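You operate a simulated robot arm through the tools that you are given. There is no shell and no other tool.

You are at the controls of a simulated robot arm. One attempt, no reset.

TASK
Release the filed block to the good-parts rack and sweep up the filings.
Fine: sweep them into the dustpan with the hand brush, empty it into the mask bin and put both back. Set down upright: what you pick out.
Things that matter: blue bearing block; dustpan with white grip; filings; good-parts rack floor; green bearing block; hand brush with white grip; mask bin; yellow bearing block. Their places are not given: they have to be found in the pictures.

It is judged by the outcome, as a careful person would: the job done as asked, and still so three seconds after it is handed in. It fails if anything else is knocked over, pushed out of place, dropped, spilled or broken.

THE ROBOT
A 6-joint arm with a two-finger parallel gripper, fixed in place. Base frame: the origin is at the foot of the arm, x ahead of it, y to its left, z up; the work surface is at about z = 0.86. Lengths are in m, angles in degrees, forces in N, time in s.
Its first joint turns from -166.0 to 166.0 degrees. Payload 3.91 kg.
Tool frame: the origin (TCP) lies between the finger pads and is the grasp point; the fingertips stand 0.03 m ahead of it; z points along the fingers, y is the line along which they close. Largest opening 0.11 m; finger width 0.02, thickness 0.01; the body of the gripper, 0.048 by 0.112 m, starts 0.055 m behind the TCP.
Orientation is that of the tool frame in the base frame, as a unit quaternion [w, x, y, z]. With the fingers straight down and closing along the base's y, the tool's x points along the base's -x, its y along +y and its z along -z.

THE INTERFACE
- The arm moves only by the tool send_rows. Its argument "increments" is a list of rows, each a list of 3 entries, a list of its own where there are three numbers: the shift along the tool's x, y, z in m, then the turn, a rotation vector about the tool's x, y, z in degrees, then the opening, from 0 (shut) to 1 (fully open). In form: [[[x, y, z], [wx, wy, wz], claw], ...]. A call has 1 to 20 rows; each row shifts and turns the commanded pose from where the row before left it, along the tool's axes as they then stand. Each row takes 0.2 s and may step no farther than 0.05 m and 8.6 degrees from the row before; otherwise, or with a gripper value out of range, the whole call is refused. Where a pose cannot be reached the arm comes as near as it can. A force on the tool above 40 N (or 10 N above the force at the start of the call, whichever is more), or a blocked arm, ends the call early, and 0.2 s more pass. Each finger travels about 0.108 m/s and halts on what it meets, pressing with about 28 N; the grip force reading is that of the motor and also rises with nothing between the fingers. The clock runs only during rows and for 0.2 s after the last one: add rows that do not move to give the fingers time. The reply holds the time, the measured pose of the TCP, the force on the tool along the base axes, the opening and the grip force, in the units named above and with some noise, with the torque about the TCP (base axes, N m) and any sound that the robot's microphone picked up, and new pictures: "views" is both (left out), scene, wrist or none.
- Cameras (640 x 400 px; columns grow to the right, rows downward): "scene" is fixed at [0.0505, -0.65, 1.4588]; the picture's right is [0.57, -0.82, 0.00], its down [-0.48, -0.33, -0.82] and it looks along [0.67, 0.46, -0.58] (base axes); focal length 292 px, centre (320, 200). "wrist" rides on the gripper at [0.072, 0.017, -0.103] in the tool frame; the picture's right is [-0.23, 0.97, 0.00], its down [-0.76, -0.18, -0.62] and it looks along [-0.61, -0.14, 0.78] (tool axes); focal length 222 px, centre (320, 200).
- locate(camera, pixels): there is no depth. For up to 12 entries [column, row, z] of the newest picture of that camera ("zoom" is the newest enlarged one), the place [x, y] in the base frame at which the ray of that pixel passes the height z, good to about 0.002 m. It takes no simulated time.
- close_up(camera, box): a new picture of the part [left, top, right, bottom] of that camera's present view, enlarged. It takes no simulated time.
- finish_job(): hands the job in; it is judged then, once.

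Open the gripper and draw the arm clear of the work before you hand the job in, unless the task says otherwise.

The tools are called after ">>>" as name(argument=value, ...) on one line, values as JSON. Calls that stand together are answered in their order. send_rows: Moves the arm, as the interface text tells. Its arguments: {"type":"object","properties":{"increments":{"type":"array"},"views":{"type":"string","enum":["both","scene","wrist","none"]}},"required":["increments"]} The other tools are called the same way: locate (camera, pixels) gives the place at which the rays of pixels pass given heights; close_up (camera, box) takes an enlarged picture of a part of a camera's view; finish_job () hands the job in.

At the start:

```text
time_s: 0.0
tcp_pos: [0.3869, -0.4719, 1.2417]
orientation: [0.002, 0.0, 1.0, 0.0]
force: [-0.3, -0.6, 0.3]
ft_torque: [-0.03, 0.0, 0.03]
width: 0.1099
grasp_force: 0.1
```

scene: 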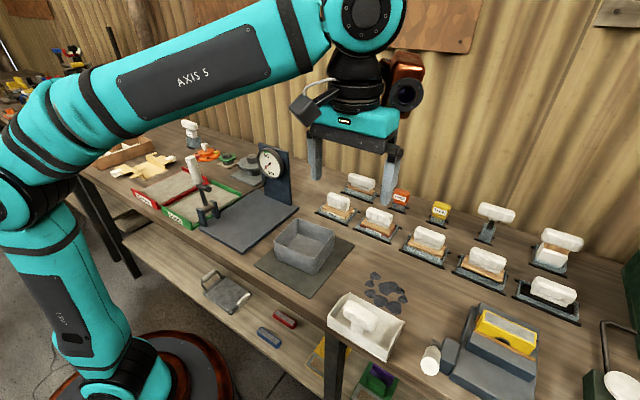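
wrist: 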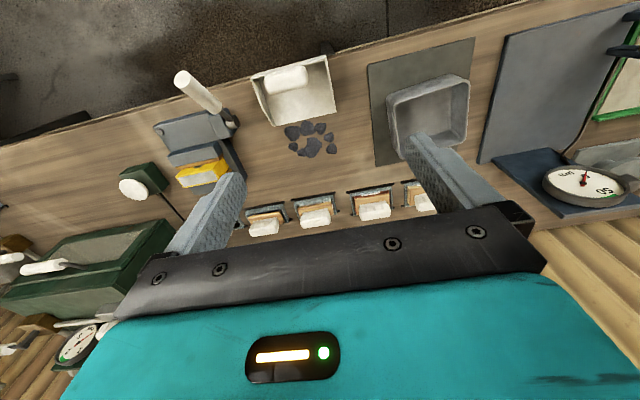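

The scene shows a yellow block in a vise at about (505,330), filings at (385,290), a white-gripped dustpan at (365,325), racks at the left and a grey tray at (303,245). I take enlarged views to identify each thing.

>>> close_up(camera="scene", box=[300, 250, 560, 400])

>>> close_up(camera="scene", box=[80, 110, 340, 280])

>>> close_up(camera="scene", box=[300, 160, 600, 340])

>>> close_up(camera="wrist", box=[100, 40, 500, 260])

```text
2.46 times, centred on (430, 325) of scene
```

zoom: 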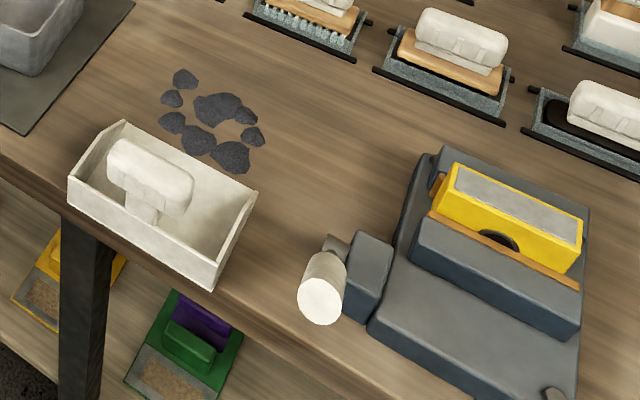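

```text
2.35 times, centred on (210, 195) of scene
```

zoom: 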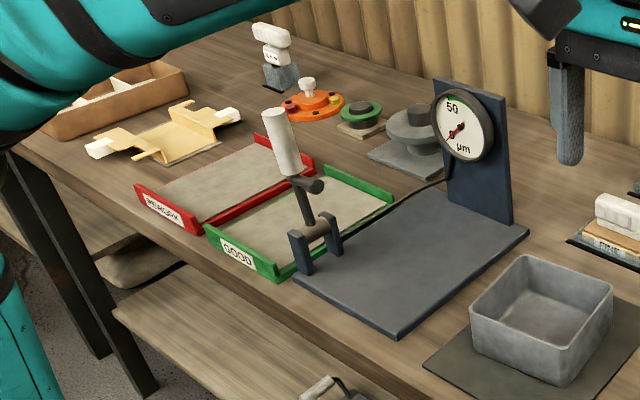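

```text
2.13 times, centred on (450, 250) of scene
```

zoom: 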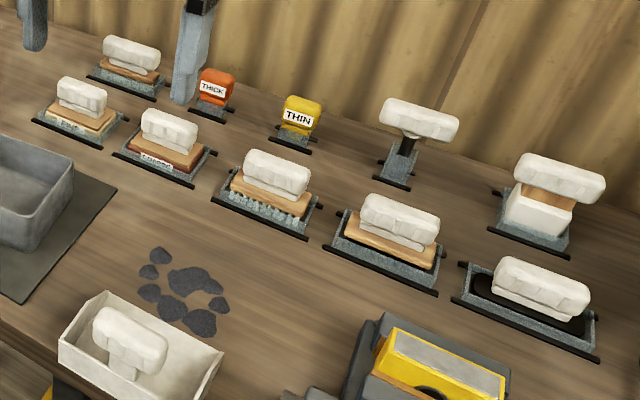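

```text
1.60 times, centred on (300, 150) of wrist
```

zoom: 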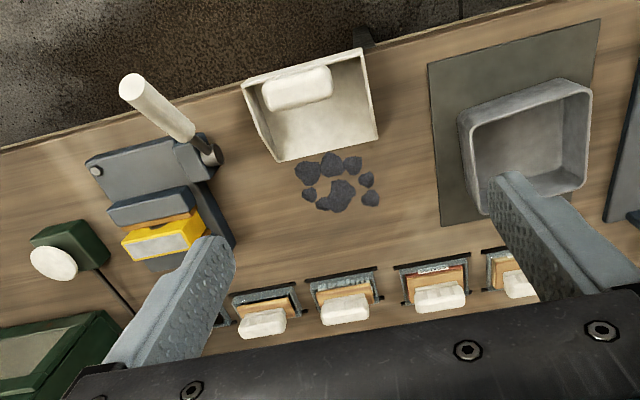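

The scene holds many white-gripped tools on stands; I need to tell which is the hand brush and where the mask bin is. I enlarge more regions before moving.

>>> close_up(camera="scene", box=[440, 190, 640, 330])

>>> close_up(camera="scene", box=[300, 165, 460, 275])

>>> close_up(camera="scene", box=[180, 260, 400, 400])

>>> close_up(camera="scene", box=[0, 30, 130, 130])

>>> close_up(camera="scene", box=[520, 250, 640, 400])

>>> close_up(camera="wrist", box=[0, 140, 220, 380])

```text
2.86 times, centred on (540, 260) of scene
```

zoom: 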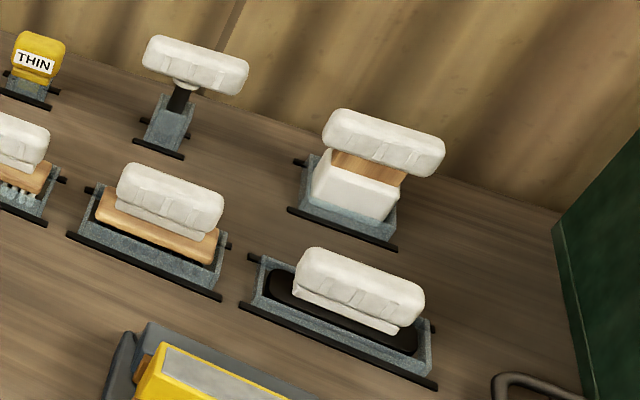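

```text
3.64 times, centred on (380, 220) of scene
```

zoom: 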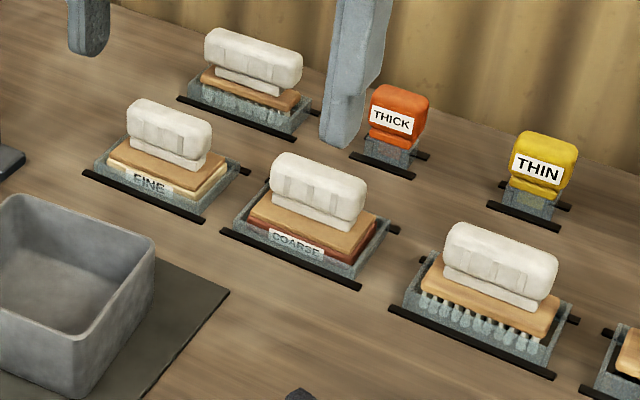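

```text
2.86 times, centred on (290, 330) of scene
```

zoom: 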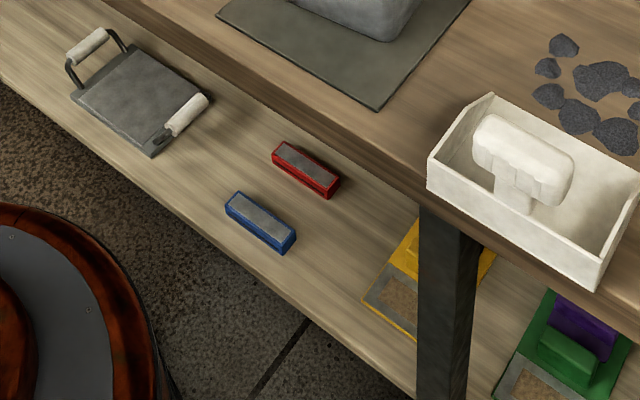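

```text
4.00 times, centred on (65, 80) of scene
```

zoom: 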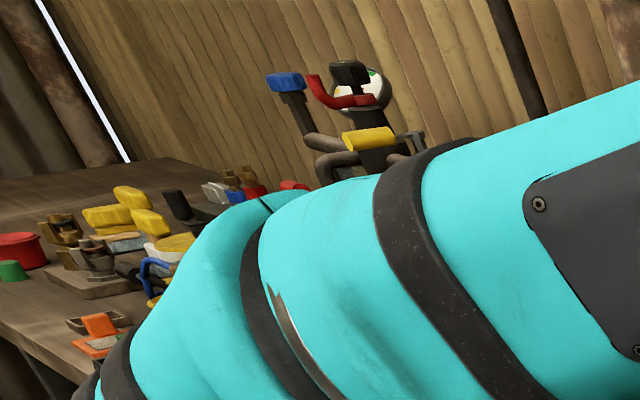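

```text
2.67 times, centred on (580, 325) of scene
```

zoom: 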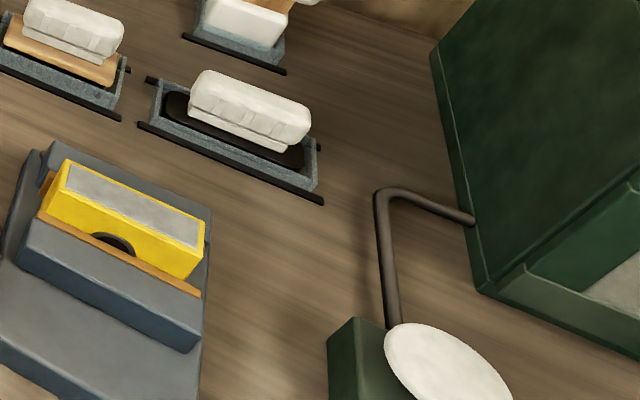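

```text
1.67 times, centred on (110, 260) of wrist
```

zoom: 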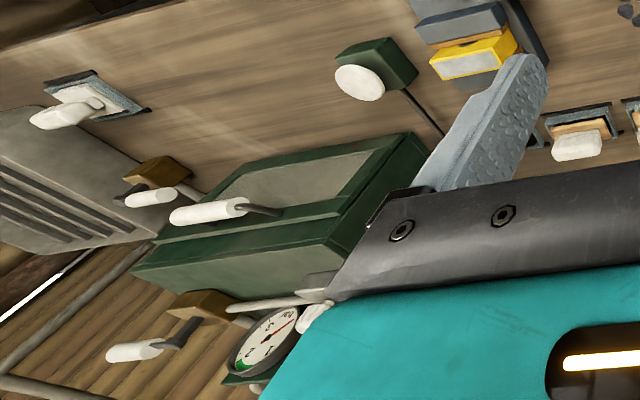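

Bench-top items are clear now: vise with the yellow block, filings, dustpan, a row of tools. I measure where the main ones stand at bench height.

>>> locate(camera="scene", pixels=[[375, 277, 0.86], [387, 290, 0.86], [401, 297, 0.86], [366, 289, 0.86], [385, 310, 0.86], [385, 361, 0.86], [328, 325, 0.86], [403, 320, 0.86], [505, 330, 0.91], [430, 360, 0.9], [303, 250, 0.86], [165, 190, 0.86]])

>>> locate(camera="scene", pixels=[[200, 208, 0.86], [240, 190, 0.86], [340, 210, 0.86], [380, 225, 0.86], [425, 250, 0.86], [480, 270, 0.86], [545, 300, 0.86], [485, 238, 0.86], [550, 262, 0.86], [360, 195, 0.86], [436, 220, 0.86], [400, 206, 0.86]])

```text
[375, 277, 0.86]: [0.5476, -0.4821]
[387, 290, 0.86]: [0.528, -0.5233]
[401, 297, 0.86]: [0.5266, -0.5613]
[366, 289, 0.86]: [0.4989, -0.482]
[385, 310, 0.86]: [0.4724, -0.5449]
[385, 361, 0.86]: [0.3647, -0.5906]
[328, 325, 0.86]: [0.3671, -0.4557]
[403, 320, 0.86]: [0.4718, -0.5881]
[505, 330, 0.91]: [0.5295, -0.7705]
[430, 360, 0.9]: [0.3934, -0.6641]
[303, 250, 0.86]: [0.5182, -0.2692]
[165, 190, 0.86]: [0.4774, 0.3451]
```

```text
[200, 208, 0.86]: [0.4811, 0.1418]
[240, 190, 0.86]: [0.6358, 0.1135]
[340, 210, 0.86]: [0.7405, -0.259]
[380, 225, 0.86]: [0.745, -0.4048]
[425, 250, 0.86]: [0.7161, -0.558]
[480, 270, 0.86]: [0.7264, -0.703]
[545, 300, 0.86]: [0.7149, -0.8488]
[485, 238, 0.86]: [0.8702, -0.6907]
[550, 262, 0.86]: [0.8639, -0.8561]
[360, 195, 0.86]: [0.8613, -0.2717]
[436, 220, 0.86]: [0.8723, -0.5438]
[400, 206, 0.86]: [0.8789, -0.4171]
```

The row of stands lies at x≈0.73 and x≈0.87, y from -0.26 to -0.86. I move the hand above the tools at a safe height to look at them with the wrist camera.

>>> send_rows(increments=[[[-0.045, 0.0, 0.0], [0, 0, 0], 1], [[-0.045, 0.0, 0.0], [0, 0, 0], 1], [[-0.045, 0.0, 0.015], [0, 0, 0], 1], [[-0.045, 0.0, 0.015], [0, 0, 0], 1], [[-0.045, 0.0, 0.015], [0, 0, 0], 1], [[-0.03, 0.0, 0.015], [0, 0, 0], 1], [[0, 0, 0], [0, 0, 0], 1]])

```text
time_s: 1.6
tcp_pos: [0.6424, -0.4741, 1.1823]
orientation: [0.0, 0.0, 1.0, 0.0]
force: [0.4, 0.7, 0.1]
ft_torque: [0.05, -0.01, 0.02]
width: 0.11
grasp_force: 0.0
```

scene: 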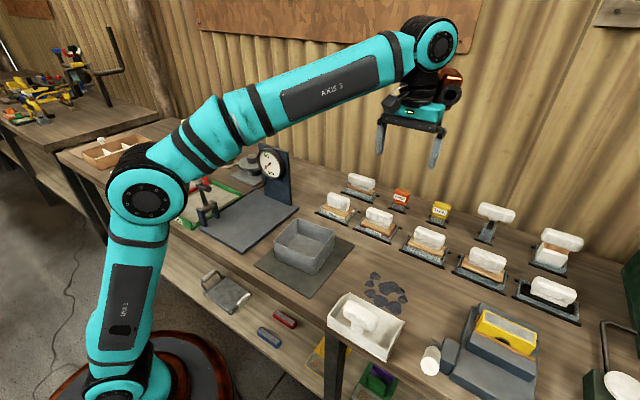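
wrist: 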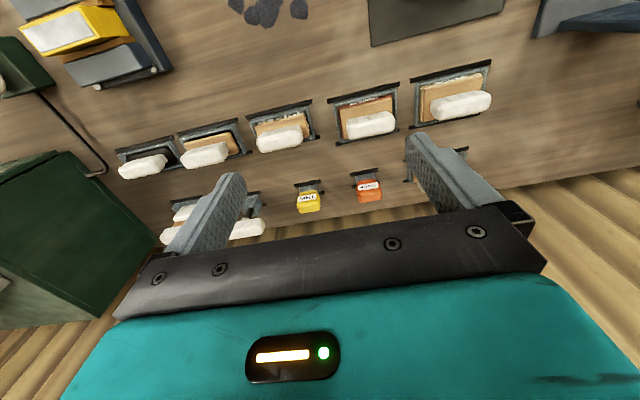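

From above the grips hide the undersides. I enlarge the tools in both views to distinguish them.

>>> close_up(camera="wrist", box=[100, 50, 340, 200])

>>> close_up(camera="wrist", box=[290, 40, 510, 180])

>>> close_up(camera="scene", box=[395, 215, 515, 290])

>>> close_up(camera="scene", box=[310, 165, 430, 240])

>>> close_up(camera="scene", box=[470, 195, 600, 330])

>>> close_up(camera="scene", box=[50, 110, 310, 270])

```text
2.67 times, centred on (220, 125) of wrist
```

zoom: 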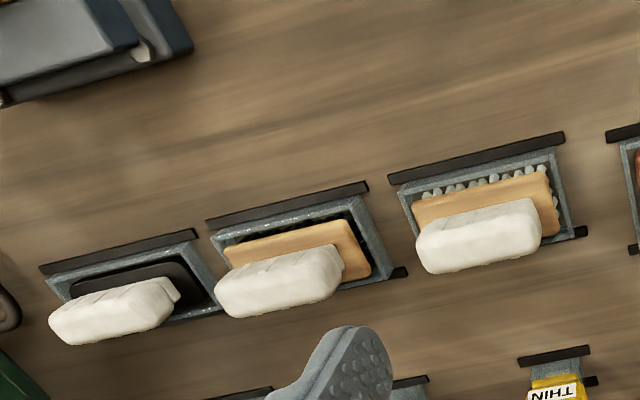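

```text
2.86 times, centred on (400, 110) of wrist
```

zoom: 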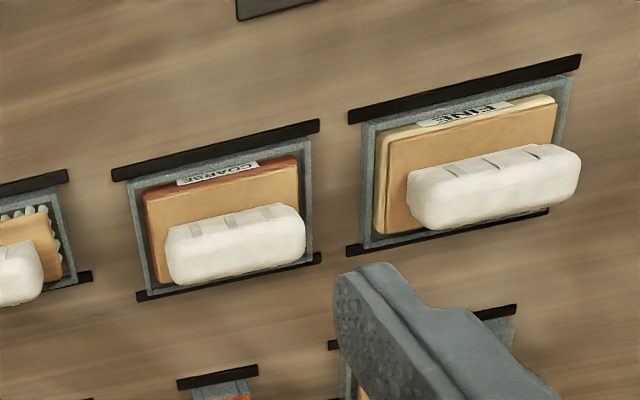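

```text
5.33 times, centred on (455, 252) of scene
```

zoom: 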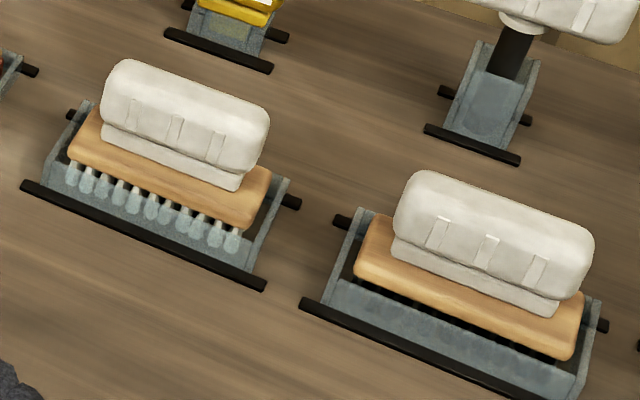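

```text
5.33 times, centred on (370, 202) of scene
```

zoom: 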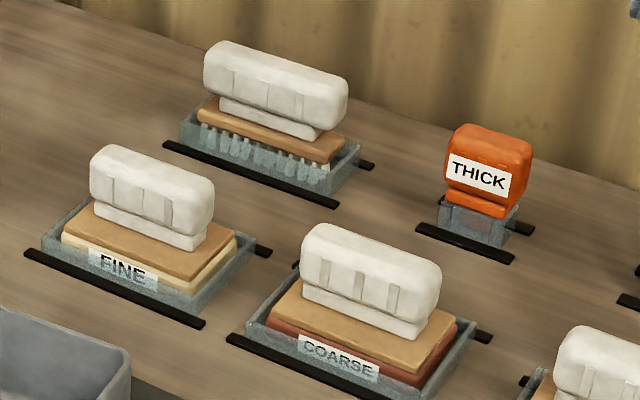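

```text
2.96 times, centred on (535, 262) of scene
```

zoom: 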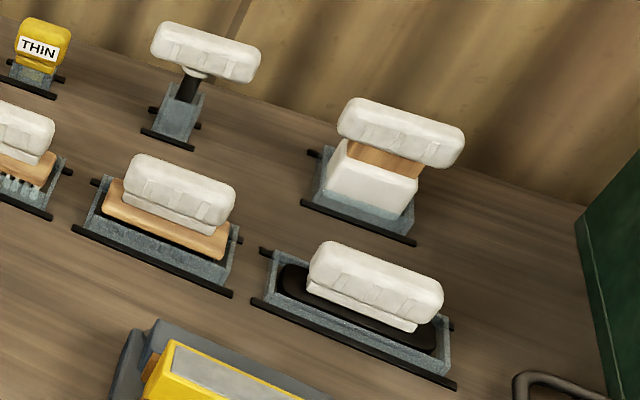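

```text
2.46 times, centred on (180, 190) of scene
```

zoom: 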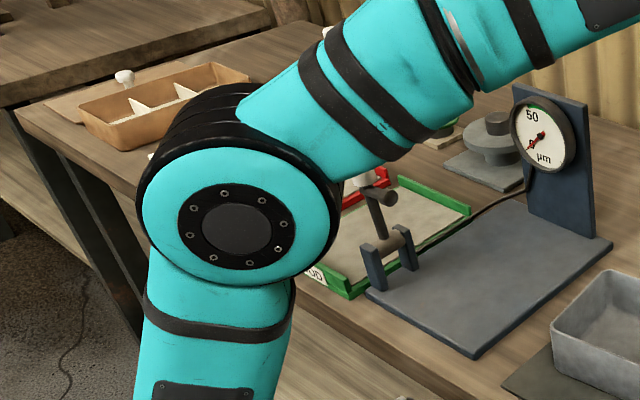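

Three stands hold wooden-backed bristled tools: (425,245) with pale stout tufts, (480,265) with something dark below, and (360,188) with longer pale tufts. I tilt the wrist camera for a low view of them to tell which is the hand brush.

>>> send_rows(increments=[[[0.019, -0.036, 0.026], [0, 0, 0], 1], [[0.019, -0.036, 0.026], [0, 0, 0], 1], [[0.019, -0.036, 0.026], [0, 0, 0], 1], [[0.019, -0.036, 0.026], [0, 0, 0], 1], [[0, 0, 0], [0, -8, 0], 1], [[0, 0, 0], [0, -8, 0], 1], [[0, 0, 0], [0, -8, 0], 1], [[0, 0, 0], [0, -8, 0], 1], [[0, 0, 0], [0, 0, 0], 1]], views="wrist")

```text
time_s: 3.6
tcp_pos: [0.5675, -0.6166, 1.0778]
orientation: [0.277, 0.0, 0.961, 0.0]
force: [0.0, 0.3, 0.0]
ft_torque: [-0.05, 0.02, 0.0]
width: 0.11
grasp_force: 0.1
```

wrist: 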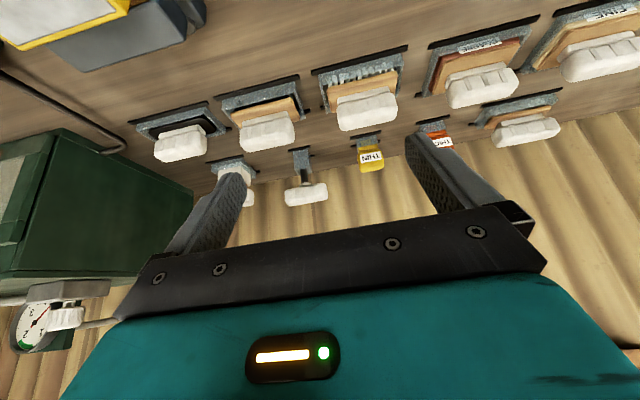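

>>> close_up(camera="wrist", box=[210, 40, 420, 160])

>>> close_up(camera="wrist", box=[410, 20, 640, 160])

>>> close_up(camera="wrist", box=[110, 80, 340, 220])

```text
3.05 times, centred on (315, 100) of wrist
```

zoom: 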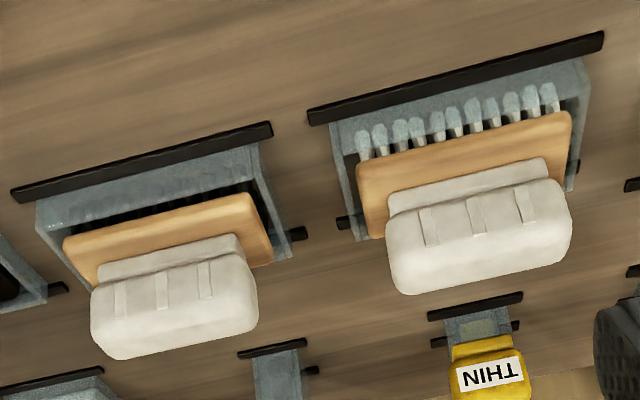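

```text
2.78 times, centred on (525, 90) of wrist
```

zoom: 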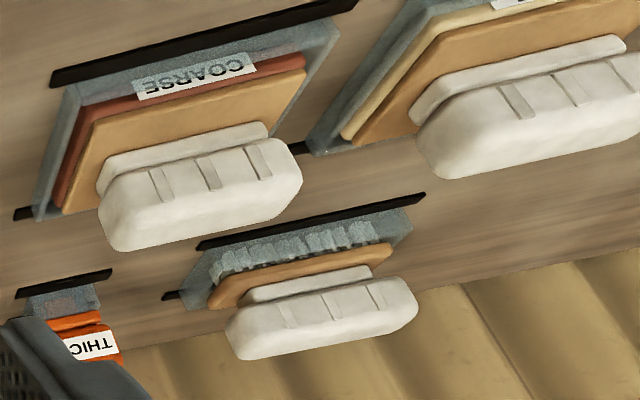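

```text
2.78 times, centred on (225, 150) of wrist
```

zoom: 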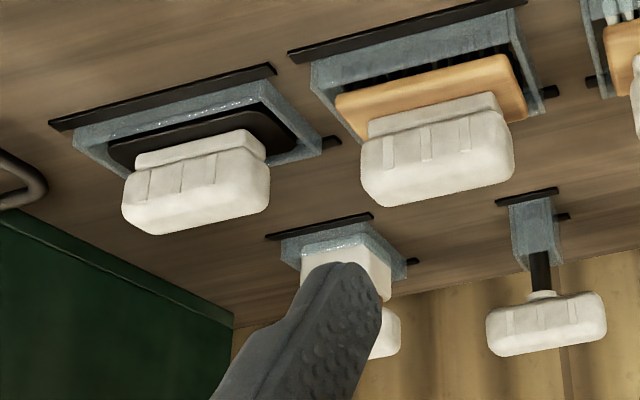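

I enlarge each bristled tool individually to see the bristle colour and shape.

>>> close_up(camera="wrist", box=[215, 70, 315, 135])

>>> close_up(camera="wrist", box=[310, 45, 410, 110])

>>> close_up(camera="wrist", box=[470, 80, 570, 150])

```text
6.15 times, centred on (265, 102) of wrist
```

zoom: 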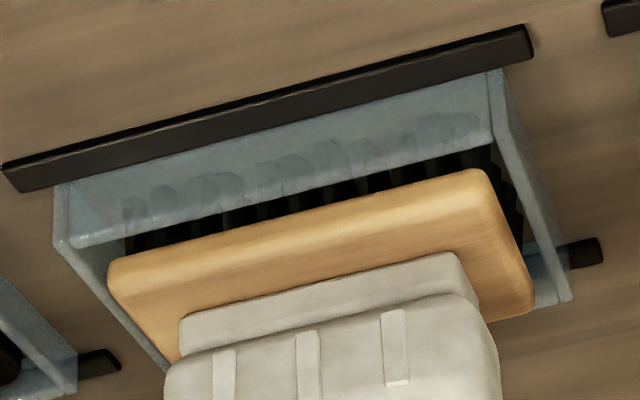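

```text
6.15 times, centred on (360, 78) of wrist
```

zoom: 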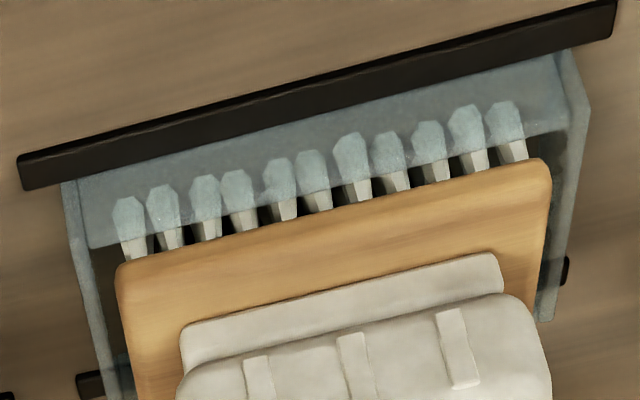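

```text
5.71 times, centred on (520, 115) of wrist
```

zoom: 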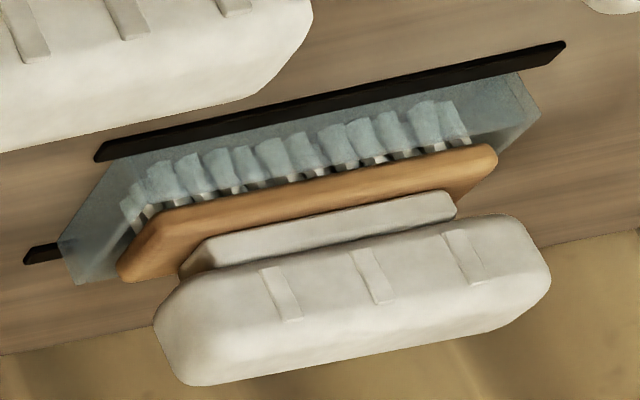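

The stands are see-through: the tool near (265,102) has dark tufts, (360,78) has stout pale pegs, and (520,115) has flared pale tufts. I move the camera nearer to the last one, keeping the fingers well above everything.

>>> send_rows(increments=[[[-0.016, 0.043, 0.0147], [0, 0, 0], 1], [[-0.016, 0.043, 0.0147], [0, 0, 0], 1], [[-0.016, 0.043, 0.0147], [0, 0, 0], 1], [[-0.016, 0.043, 0.0147], [0, 0, 0], 1], [[-0.016, 0.043, 0.0147], [0, 0, 0], 1], [[-0.016, 0.043, 0.0147], [0, 0, 0], 1], [[-0.016, 0.043, 0.0147], [0, 0, 0], 1], [[0, 0, 0], [0, 0, 0], 1]], views="wrist")

>>> close_up(camera="wrist", box=[220, 60, 440, 200])

```text
time_s: 5.4
tcp_pos: [0.7174, -0.3149, 1.0489]
orientation: [0.277, 0.001, 0.961, 0.0]
force: [0.4, -0.4, -0.1]
ft_torque: [-0.01, -0.03, 0.04]
width: 0.11
grasp_force: 0.0
```

wrist: 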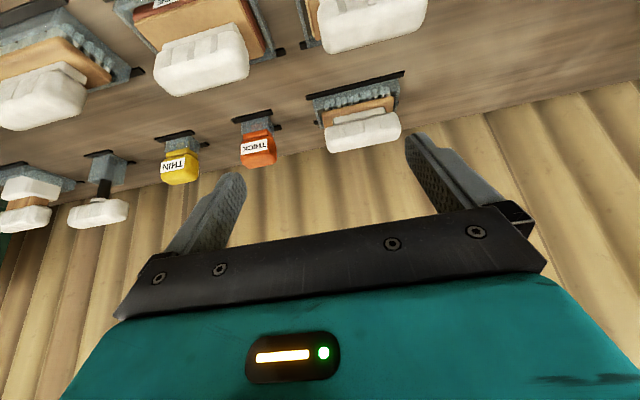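

```text
2.86 times, centred on (330, 130) of wrist
```

zoom: 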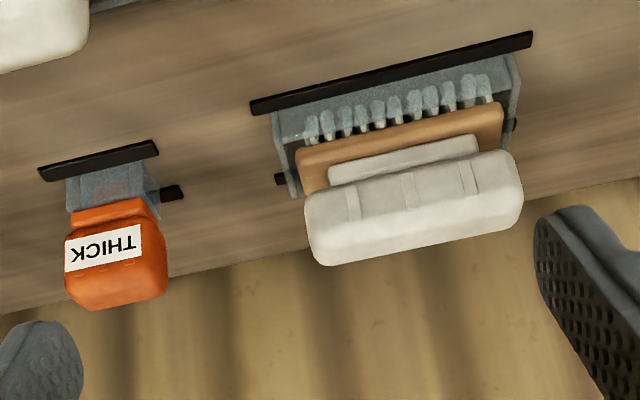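

>>> close_up(camera="wrist", box=[300, 65, 410, 135])

>>> close_up(camera="wrist", box=[0, 0, 150, 130])

>>> close_up(camera="scene", box=[335, 165, 395, 210])

>>> close_up(camera="scene", box=[395, 220, 455, 275])

>>> close_up(camera="scene", box=[450, 240, 520, 295])

```text
5.71 times, centred on (355, 100) of wrist
```

zoom: 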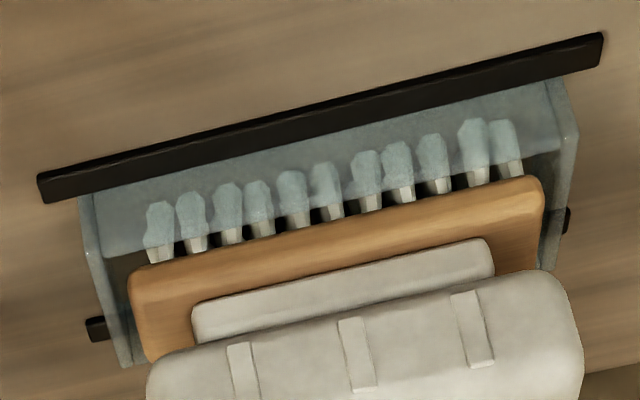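

```text
3.08 times, centred on (75, 65) of wrist
```

zoom: 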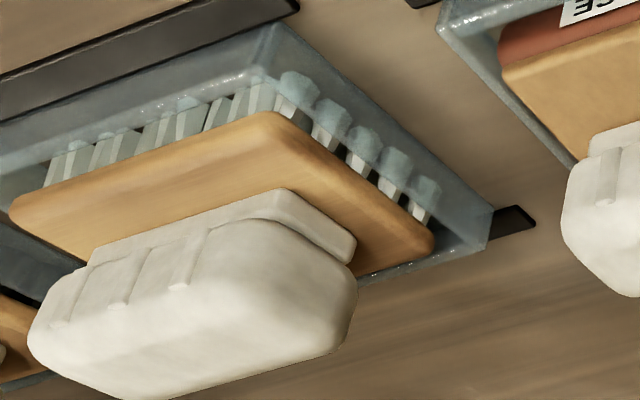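

```text
8.89 times, centred on (365, 188) of scene
```

zoom: 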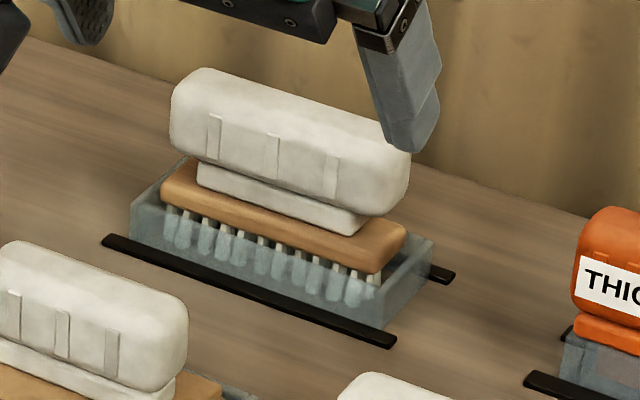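

```text
7.27 times, centred on (425, 248) of scene
```

zoom: 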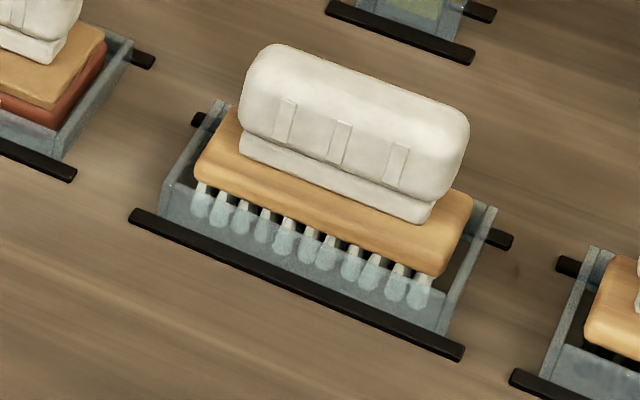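

```text
7.27 times, centred on (485, 268) of scene
```

zoom: 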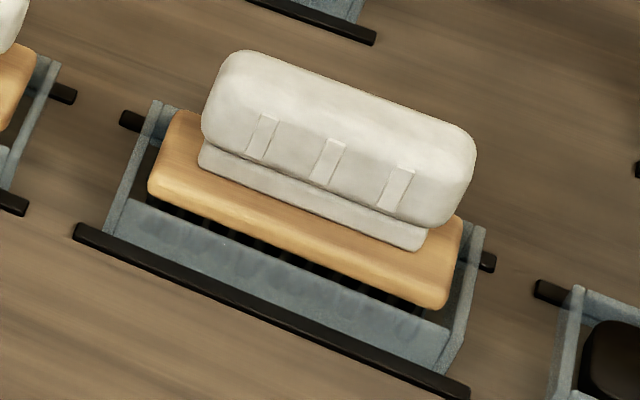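

The two pale-tufted brushes at (365,188) and (425,248) differ from the dark-tufted one at (485,268). I take a lower, more level look at the pair in the front row before choosing.

>>> send_rows(increments=[[[0.0149, -0.0415, -0.0049], [0, 0, 0], 1], [[0.0149, -0.0415, -0.0049], [0, 0, 0], 1], [[0.0149, -0.0415, -0.0049], [0, 0, 0], 1], [[0.0149, -0.0415, -0.0049], [0, 0, 0], 1], [[0.0149, -0.0415, -0.0049], [0, 0, 0], 1], [[0.0149, -0.0415, -0.0049], [0, 0, 0], 1], [[0.0149, -0.0415, -0.0049], [0, 0, 0], 1], [[0.0149, -0.0415, -0.0049], [0, 0, 0], 1], [[0, 0, 0], [0, -6, 0], 1], [[0, 0, 0], [0, -6, 0], 1], [[0, 0, 0], [0, -6, 0], 1], [[0, 0, 0], [0, 0, 0], 1]], views="both")

>>> close_up(camera="wrist", box=[200, 60, 440, 200])

```text
time_s: 8.0
tcp_pos: [0.5949, -0.6476, 1.0194]
orientation: [0.424, -0.001, 0.906, 0.0]
force: [-1.1, -1.1, 0.5]
ft_torque: [0.02, -0.04, 0.02]
width: 0.1102
grasp_force: 0.1
```

scene: 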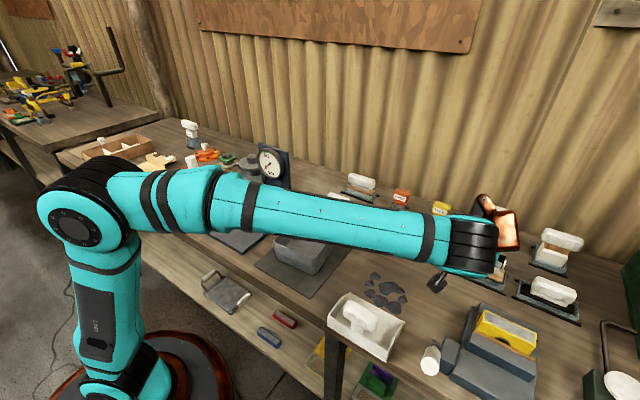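
wrist: 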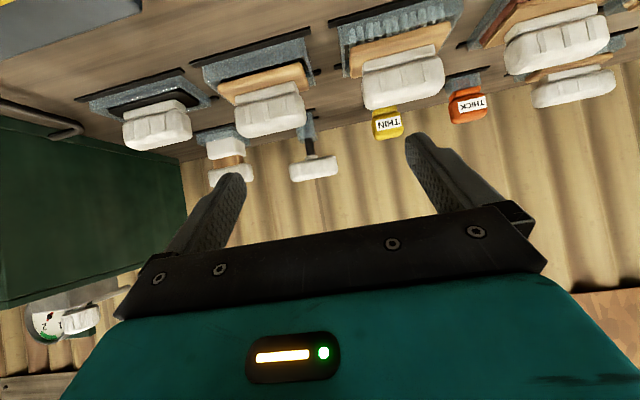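

```text
2.67 times, centred on (320, 130) of wrist
```

zoom: 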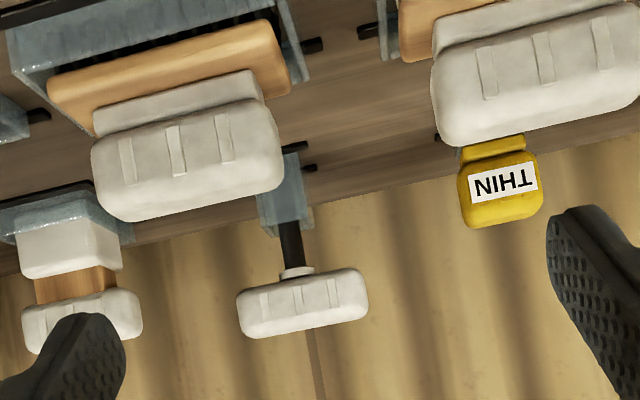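

>>> close_up(camera="wrist", box=[185, 30, 325, 120])

>>> close_up(camera="wrist", box=[325, 0, 475, 100])

>>> close_up(camera="wrist", box=[70, 60, 210, 150])

>>> close_up(camera="scene", box=[40, 100, 240, 220])

```text
4.44 times, centred on (255, 75) of wrist
```

zoom: 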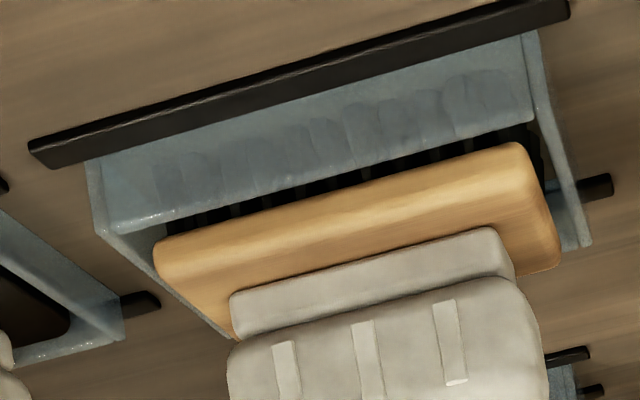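

```text
4.00 times, centred on (400, 50) of wrist
```

zoom: 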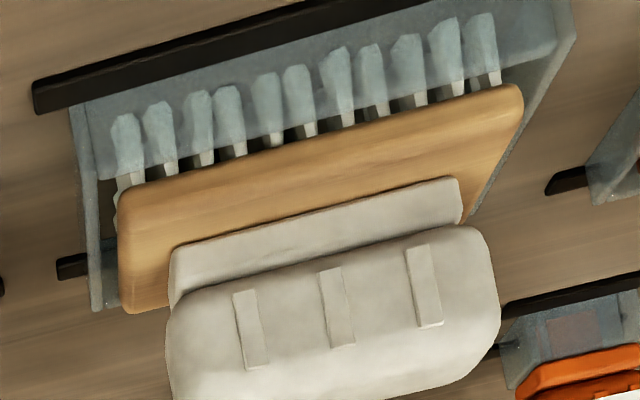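

```text
4.44 times, centred on (140, 105) of wrist
```

zoom: 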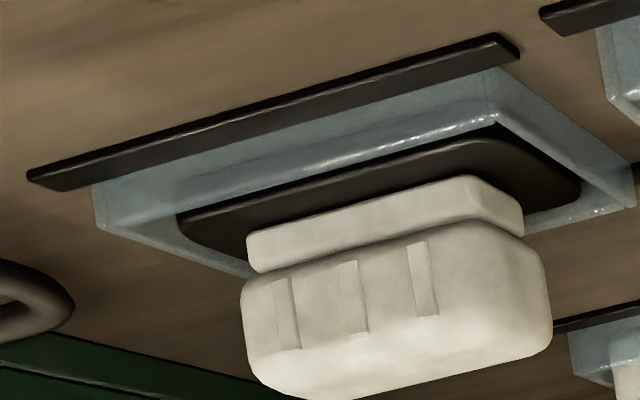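

```text
3.20 times, centred on (140, 160) of scene
```

zoom: 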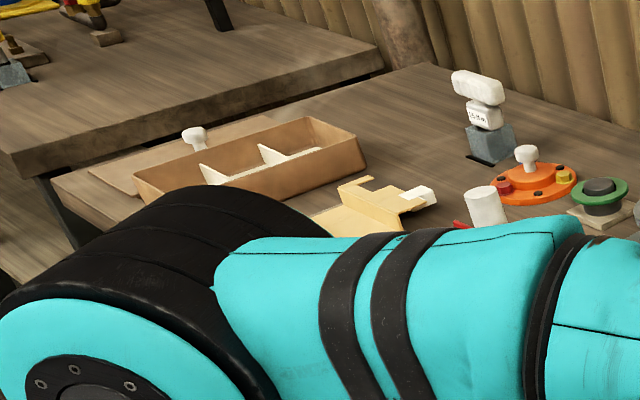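

Only the brush at stand (485,268) has dark bristles on a wooden back, the usual hand brush; the others are pale-tufted scrubbing types. Next I raise the arm, level the tool and move toward the left to look at the racks and bins.

>>> send_rows(increments=[[[-0.0306, 0, -0.0257], [0, 0, 0], 1], [[-0.0306, 0, -0.0257], [0, 0, 0], 1], [[-0.0306, 0, -0.0257], [0, 0, 0], 1], [[-0.0306, 0, -0.0257], [0, 0, 0], 1], [[-0.0306, 0, -0.0257], [0, 0, 0], 1], [[0, 0, 0], [0, 8.35, 0], 1], [[0, 0, 0], [0, 8.35, 0], 1], [[0, 0, 0], [0, 8.35, 0], 1], [[0, 0, 0], [0, 8.35, 0], 1], [[0, 0, 0], [0, 8.35, 0], 1], [[0, 0, 0], [0, 8.35, 0], 1], [[0.015, 0.047, 0], [0, 0, 0], 1], [[0.015, 0.047, 0], [0, 0, 0], 1], [[0.015, 0.047, 0], [0, 0, 0], 1], [[0.015, 0.047, 0], [0, 0, 0], 1], [[0.015, 0.047, 0], [0, 0, 0], 1], [[0.015, 0.047, 0], [0, 0, 0], 1], [[0.015, 0.047, 0], [0, 0, 0], 1], [[0, 0, 0], [0, 0, 0], 1]])

```text
time_s: 12.0
tcp_pos: [0.4782, -0.3071, 1.1955]
orientation: [0.002, 0.0, 1.0, 0.0]
force: [0.8, -0.6, -0.1]
ft_torque: [-0.02, 0.04, -0.02]
width: 0.1102
grasp_force: 0.0
out of reach, approached as far as the arm can: row 11
```

scene: 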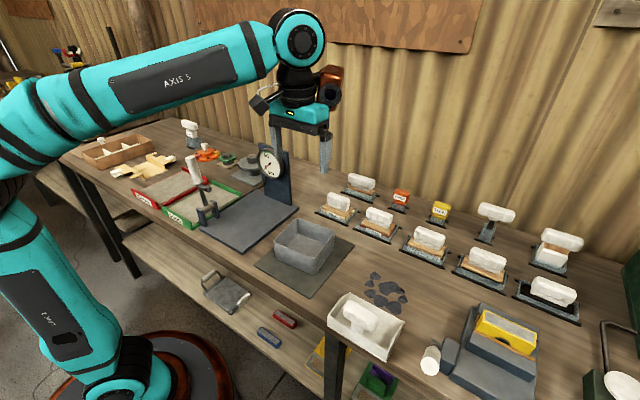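
wrist: 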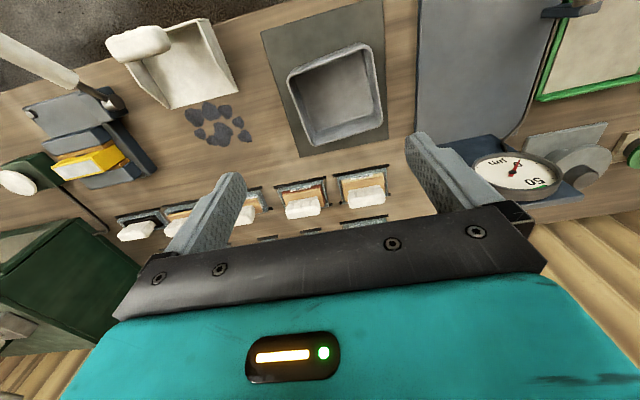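

The view shows the grey bin on its mat, the dial gauge and the edge of the green rack. I raise a little and continue left to view the racks and the wooden tray.

>>> send_rows(increments=[[[0, 0, -0.045], [0, 0, 0], 1], [[0, 0.047, -0.01], [0, 0, 0], 1], [[0, 0.048, 0], [0, 0, 0], 1], [[0, 0.048, 0], [0, 0, 0], 1], [[0, 0.048, 0], [0, 0, 0], 1], [[0, 0.048, 0], [0, 0, 0], 1], [[0, 0.048, 0], [0, 0, 0], 1], [[0, 0.048, 0], [0, 0, 0], 1], [[0.005, 0.048, 0], [0, 0, 0], 1], [[0.005, 0.048, 0], [0, 0, 0], 1], [[0.005, 0.048, 0], [0, 0, 0], 1], [[0.005, 0.048, 0], [0, 0, 0], 1], [[0, 0, 0], [0, 0, 0], 1]])

```text
time_s: 14.8
tcp_pos: [0.4593, 0.2243, 1.2501]
orientation: [0.001, 0.0, 1.0, 0.0]
force: [0.6, 0.6, 0.0]
ft_torque: [0.01, -0.01, -0.01]
width: 0.1102
grasp_force: 0.1
```

scene: 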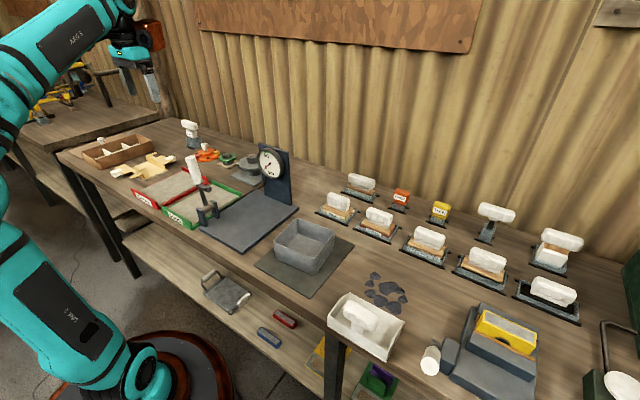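
wrist: 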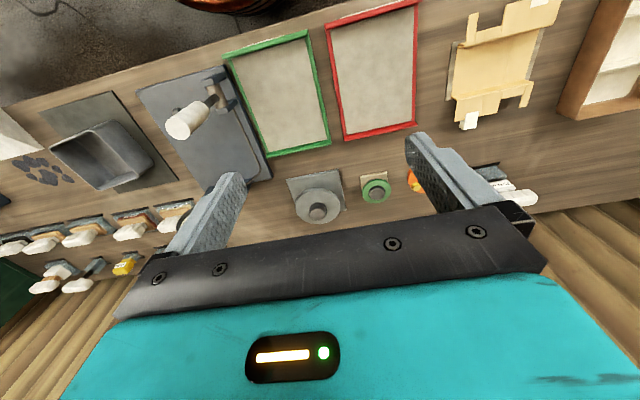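

The good rack (green) and the red rack are empty. I enlarge the left part of both views to see the wooden tray and the cream piece.

>>> close_up(camera="scene", box=[50, 110, 250, 235])

>>> close_up(camera="wrist", box=[420, 0, 640, 210])

>>> close_up(camera="wrist", box=[0, 60, 260, 210])

>>> close_up(camera="scene", box=[245, 205, 365, 305])

```text
3.20 times, centred on (150, 172) of scene
```

zoom: 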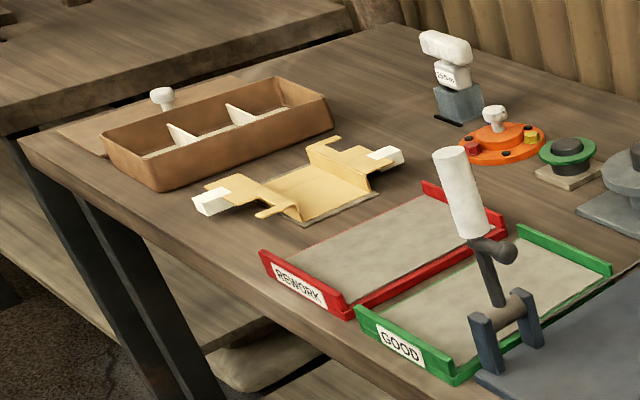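

```text
1.90 times, centred on (530, 105) of wrist
```

zoom: 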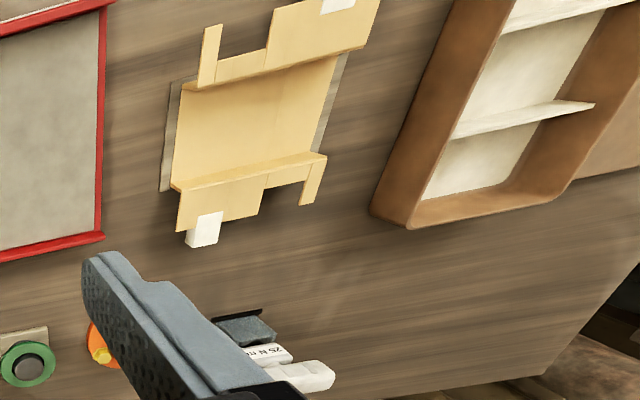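

```text
2.46 times, centred on (130, 135) of wrist
```

zoom: 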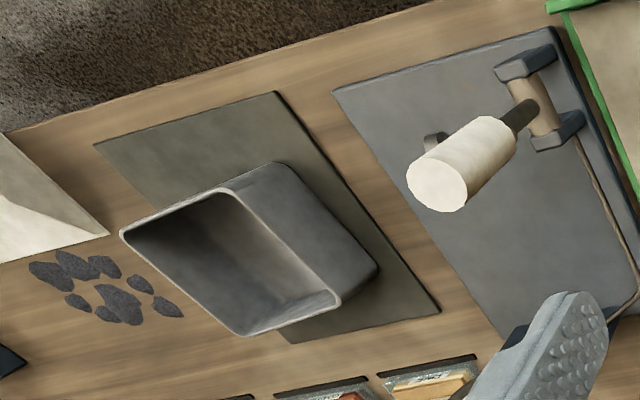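

```text
4.00 times, centred on (305, 255) of scene
```

zoom: 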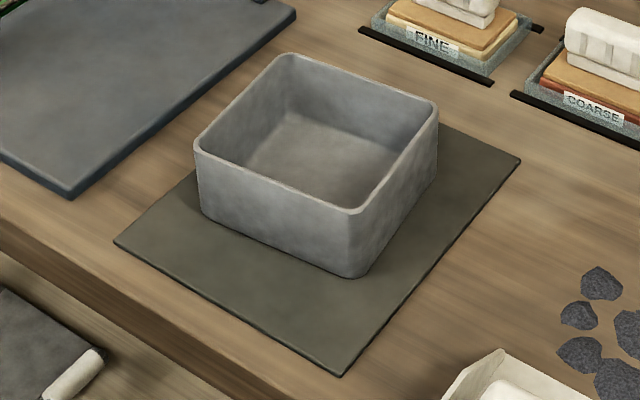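

The grey open box on the mat at (303,250) is the only waste-style bin so far. I survey the right end of the bench too, to check for another bin and for the other blocks.

>>> send_rows(increments=[[[0.005, -0.048, 0], [0, 0, 0], 1], [[0.005, -0.048, 0], [0, 0, 0], 1], [[0.005, -0.048, 0], [0, 0, 0], 1], [[0.005, -0.048, 0], [0, 0, 0], 1], [[0.005, -0.048, 0], [0, 0, 0], 1], [[0.005, -0.048, 0], [0, 0, 0], 1], [[0.005, -0.048, 0], [0, 0, 0], 1], [[0.005, -0.048, 0], [0, 0, 0], 1], [[0.005, -0.048, 0], [0, 0, 0], 1], [[0.005, -0.048, 0], [0, 0, 0], 1], [[0, -0.048, 0], [0, 0, 0], 1], [[0, -0.048, 0], [0, 0, 0], 1], [[0, -0.048, 0], [0, 0, 0], 1], [[0, -0.048, 0], [0, 0, 0], 1], [[0, -0.048, 0], [0, 0, 0], 1], [[0, -0.048, 0], [0, 0, 0], 1], [[0, -0.048, 0], [0, 0, 0], 1], [[0, -0.048, 0], [0, 0, 0], 1], [[0, -0.048, 0], [0, 0, 0], 1], [[0, -0.048, 0], [0, 0, 0], 1]], views="wrist")

```text
time_s: 19.0
tcp_pos: [0.3982, -0.7158, 1.2159]
orientation: [0.002, 0.0, 1.0, -0.004]
force: [1.2, 1.5, 1.5]
ft_torque: [-0.09, -0.05, 0.0]
width: 0.1103
grasp_force: 0.1
out of reach, approached as far as the arm can: row 19, 20
```

wrist: 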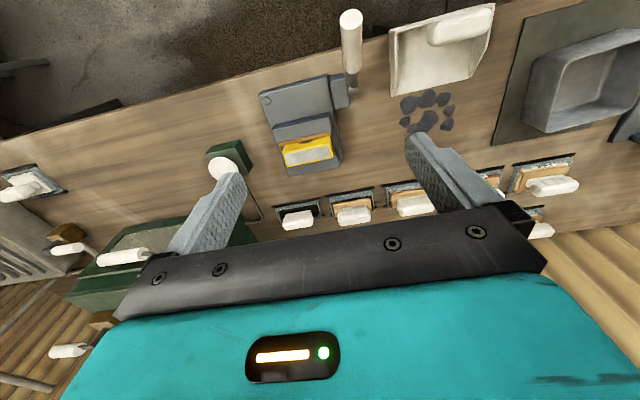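

The arm reached its limit here; I enlarge the right-hand end and the vise.

>>> close_up(camera="wrist", box=[0, 120, 200, 370])

>>> close_up(camera="wrist", box=[230, 0, 510, 190])

>>> close_up(camera="scene", box=[410, 290, 550, 400])

>>> close_up(camera="scene", box=[300, 260, 440, 380])

```text
1.60 times, centred on (100, 245) of wrist
```

zoom: 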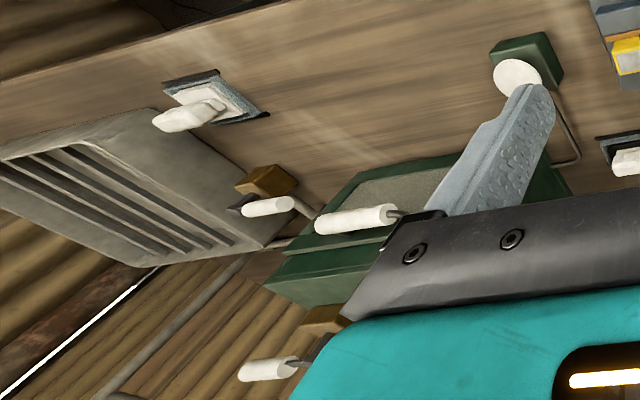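

```text
2.11 times, centred on (370, 95) of wrist
```

zoom: 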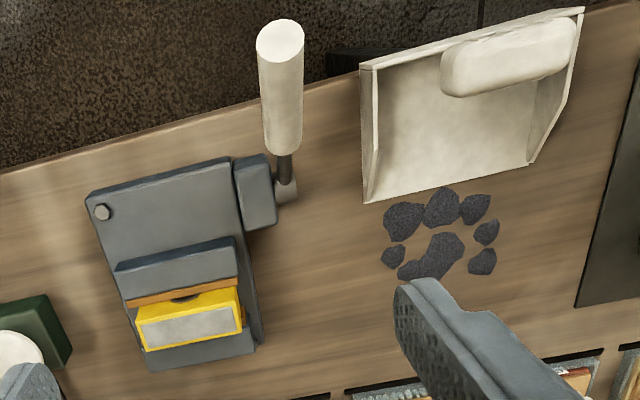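

```text
3.64 times, centred on (480, 345) of scene
```

zoom: 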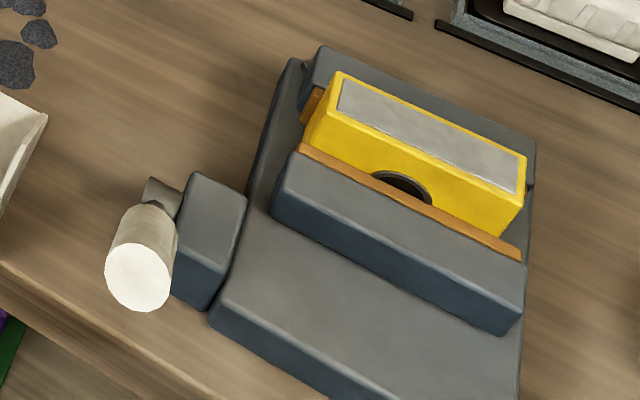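

```text
3.33 times, centred on (370, 320) of scene
```

zoom: 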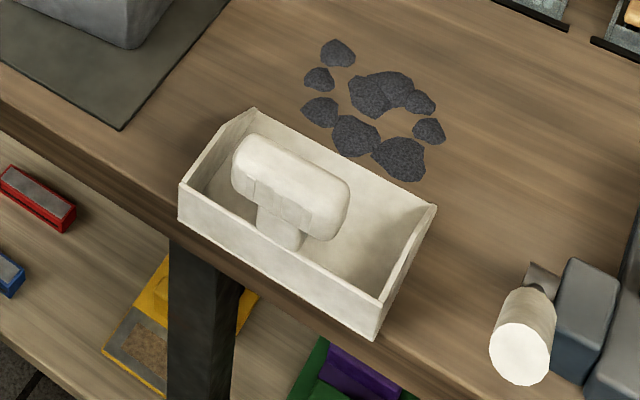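

The vise lever (white handle, scene (430,366) top, hub near (436,344)) leans toward the front, and the dustpan is open toward the filings. I measure the key corners of bin, pan, racks and block.

>>> locate(camera="scene", pixels=[[313.7, 274.2, 0.864], [276, 259, 0.864], [332, 256, 0.864], [273.3, 241.3, 0.92], [297.5, 218.8, 0.92], [334.3, 231.3, 0.92], [315, 258, 0.92], [315, 258, 0.93], [315, 258, 0.91], [273.3, 241.3, 0.93], [334.3, 231.3, 0.93], [297.5, 218.8, 0.93]])

>>> close_up(camera="scene", box=[120, 150, 320, 260])

>>> close_up(camera="scene", box=[460, 290, 550, 380])

```text
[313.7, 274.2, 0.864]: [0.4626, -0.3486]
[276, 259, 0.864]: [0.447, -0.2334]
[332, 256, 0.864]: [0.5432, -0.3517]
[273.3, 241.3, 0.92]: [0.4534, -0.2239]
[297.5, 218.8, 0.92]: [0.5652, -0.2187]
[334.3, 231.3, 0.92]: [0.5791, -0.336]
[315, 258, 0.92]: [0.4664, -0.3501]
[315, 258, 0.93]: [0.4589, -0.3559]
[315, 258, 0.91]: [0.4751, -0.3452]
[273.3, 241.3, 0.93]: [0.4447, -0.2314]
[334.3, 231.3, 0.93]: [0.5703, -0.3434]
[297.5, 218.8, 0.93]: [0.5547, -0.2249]
```

```text
3.20 times, centred on (220, 205) of scene
```

zoom: 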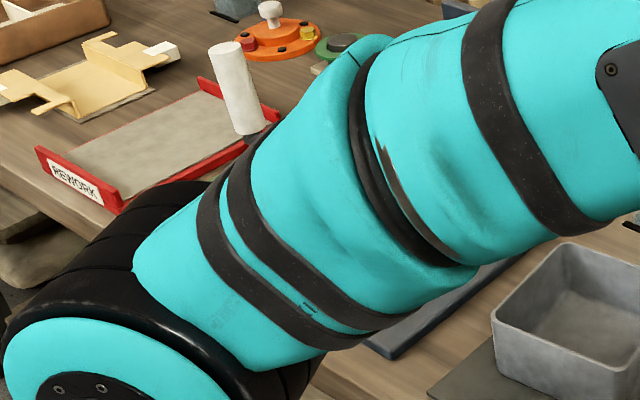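

```text
4.44 times, centred on (505, 335) of scene
```

zoom: 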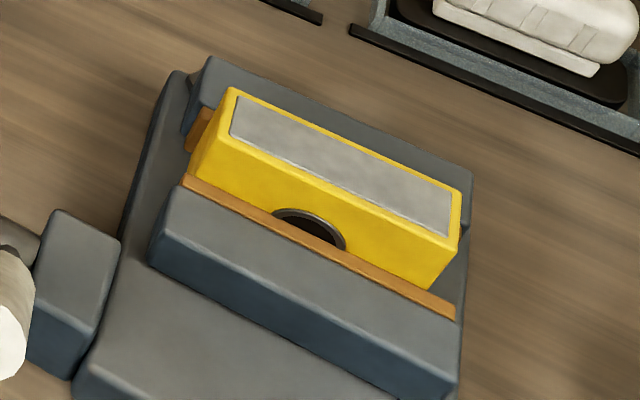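

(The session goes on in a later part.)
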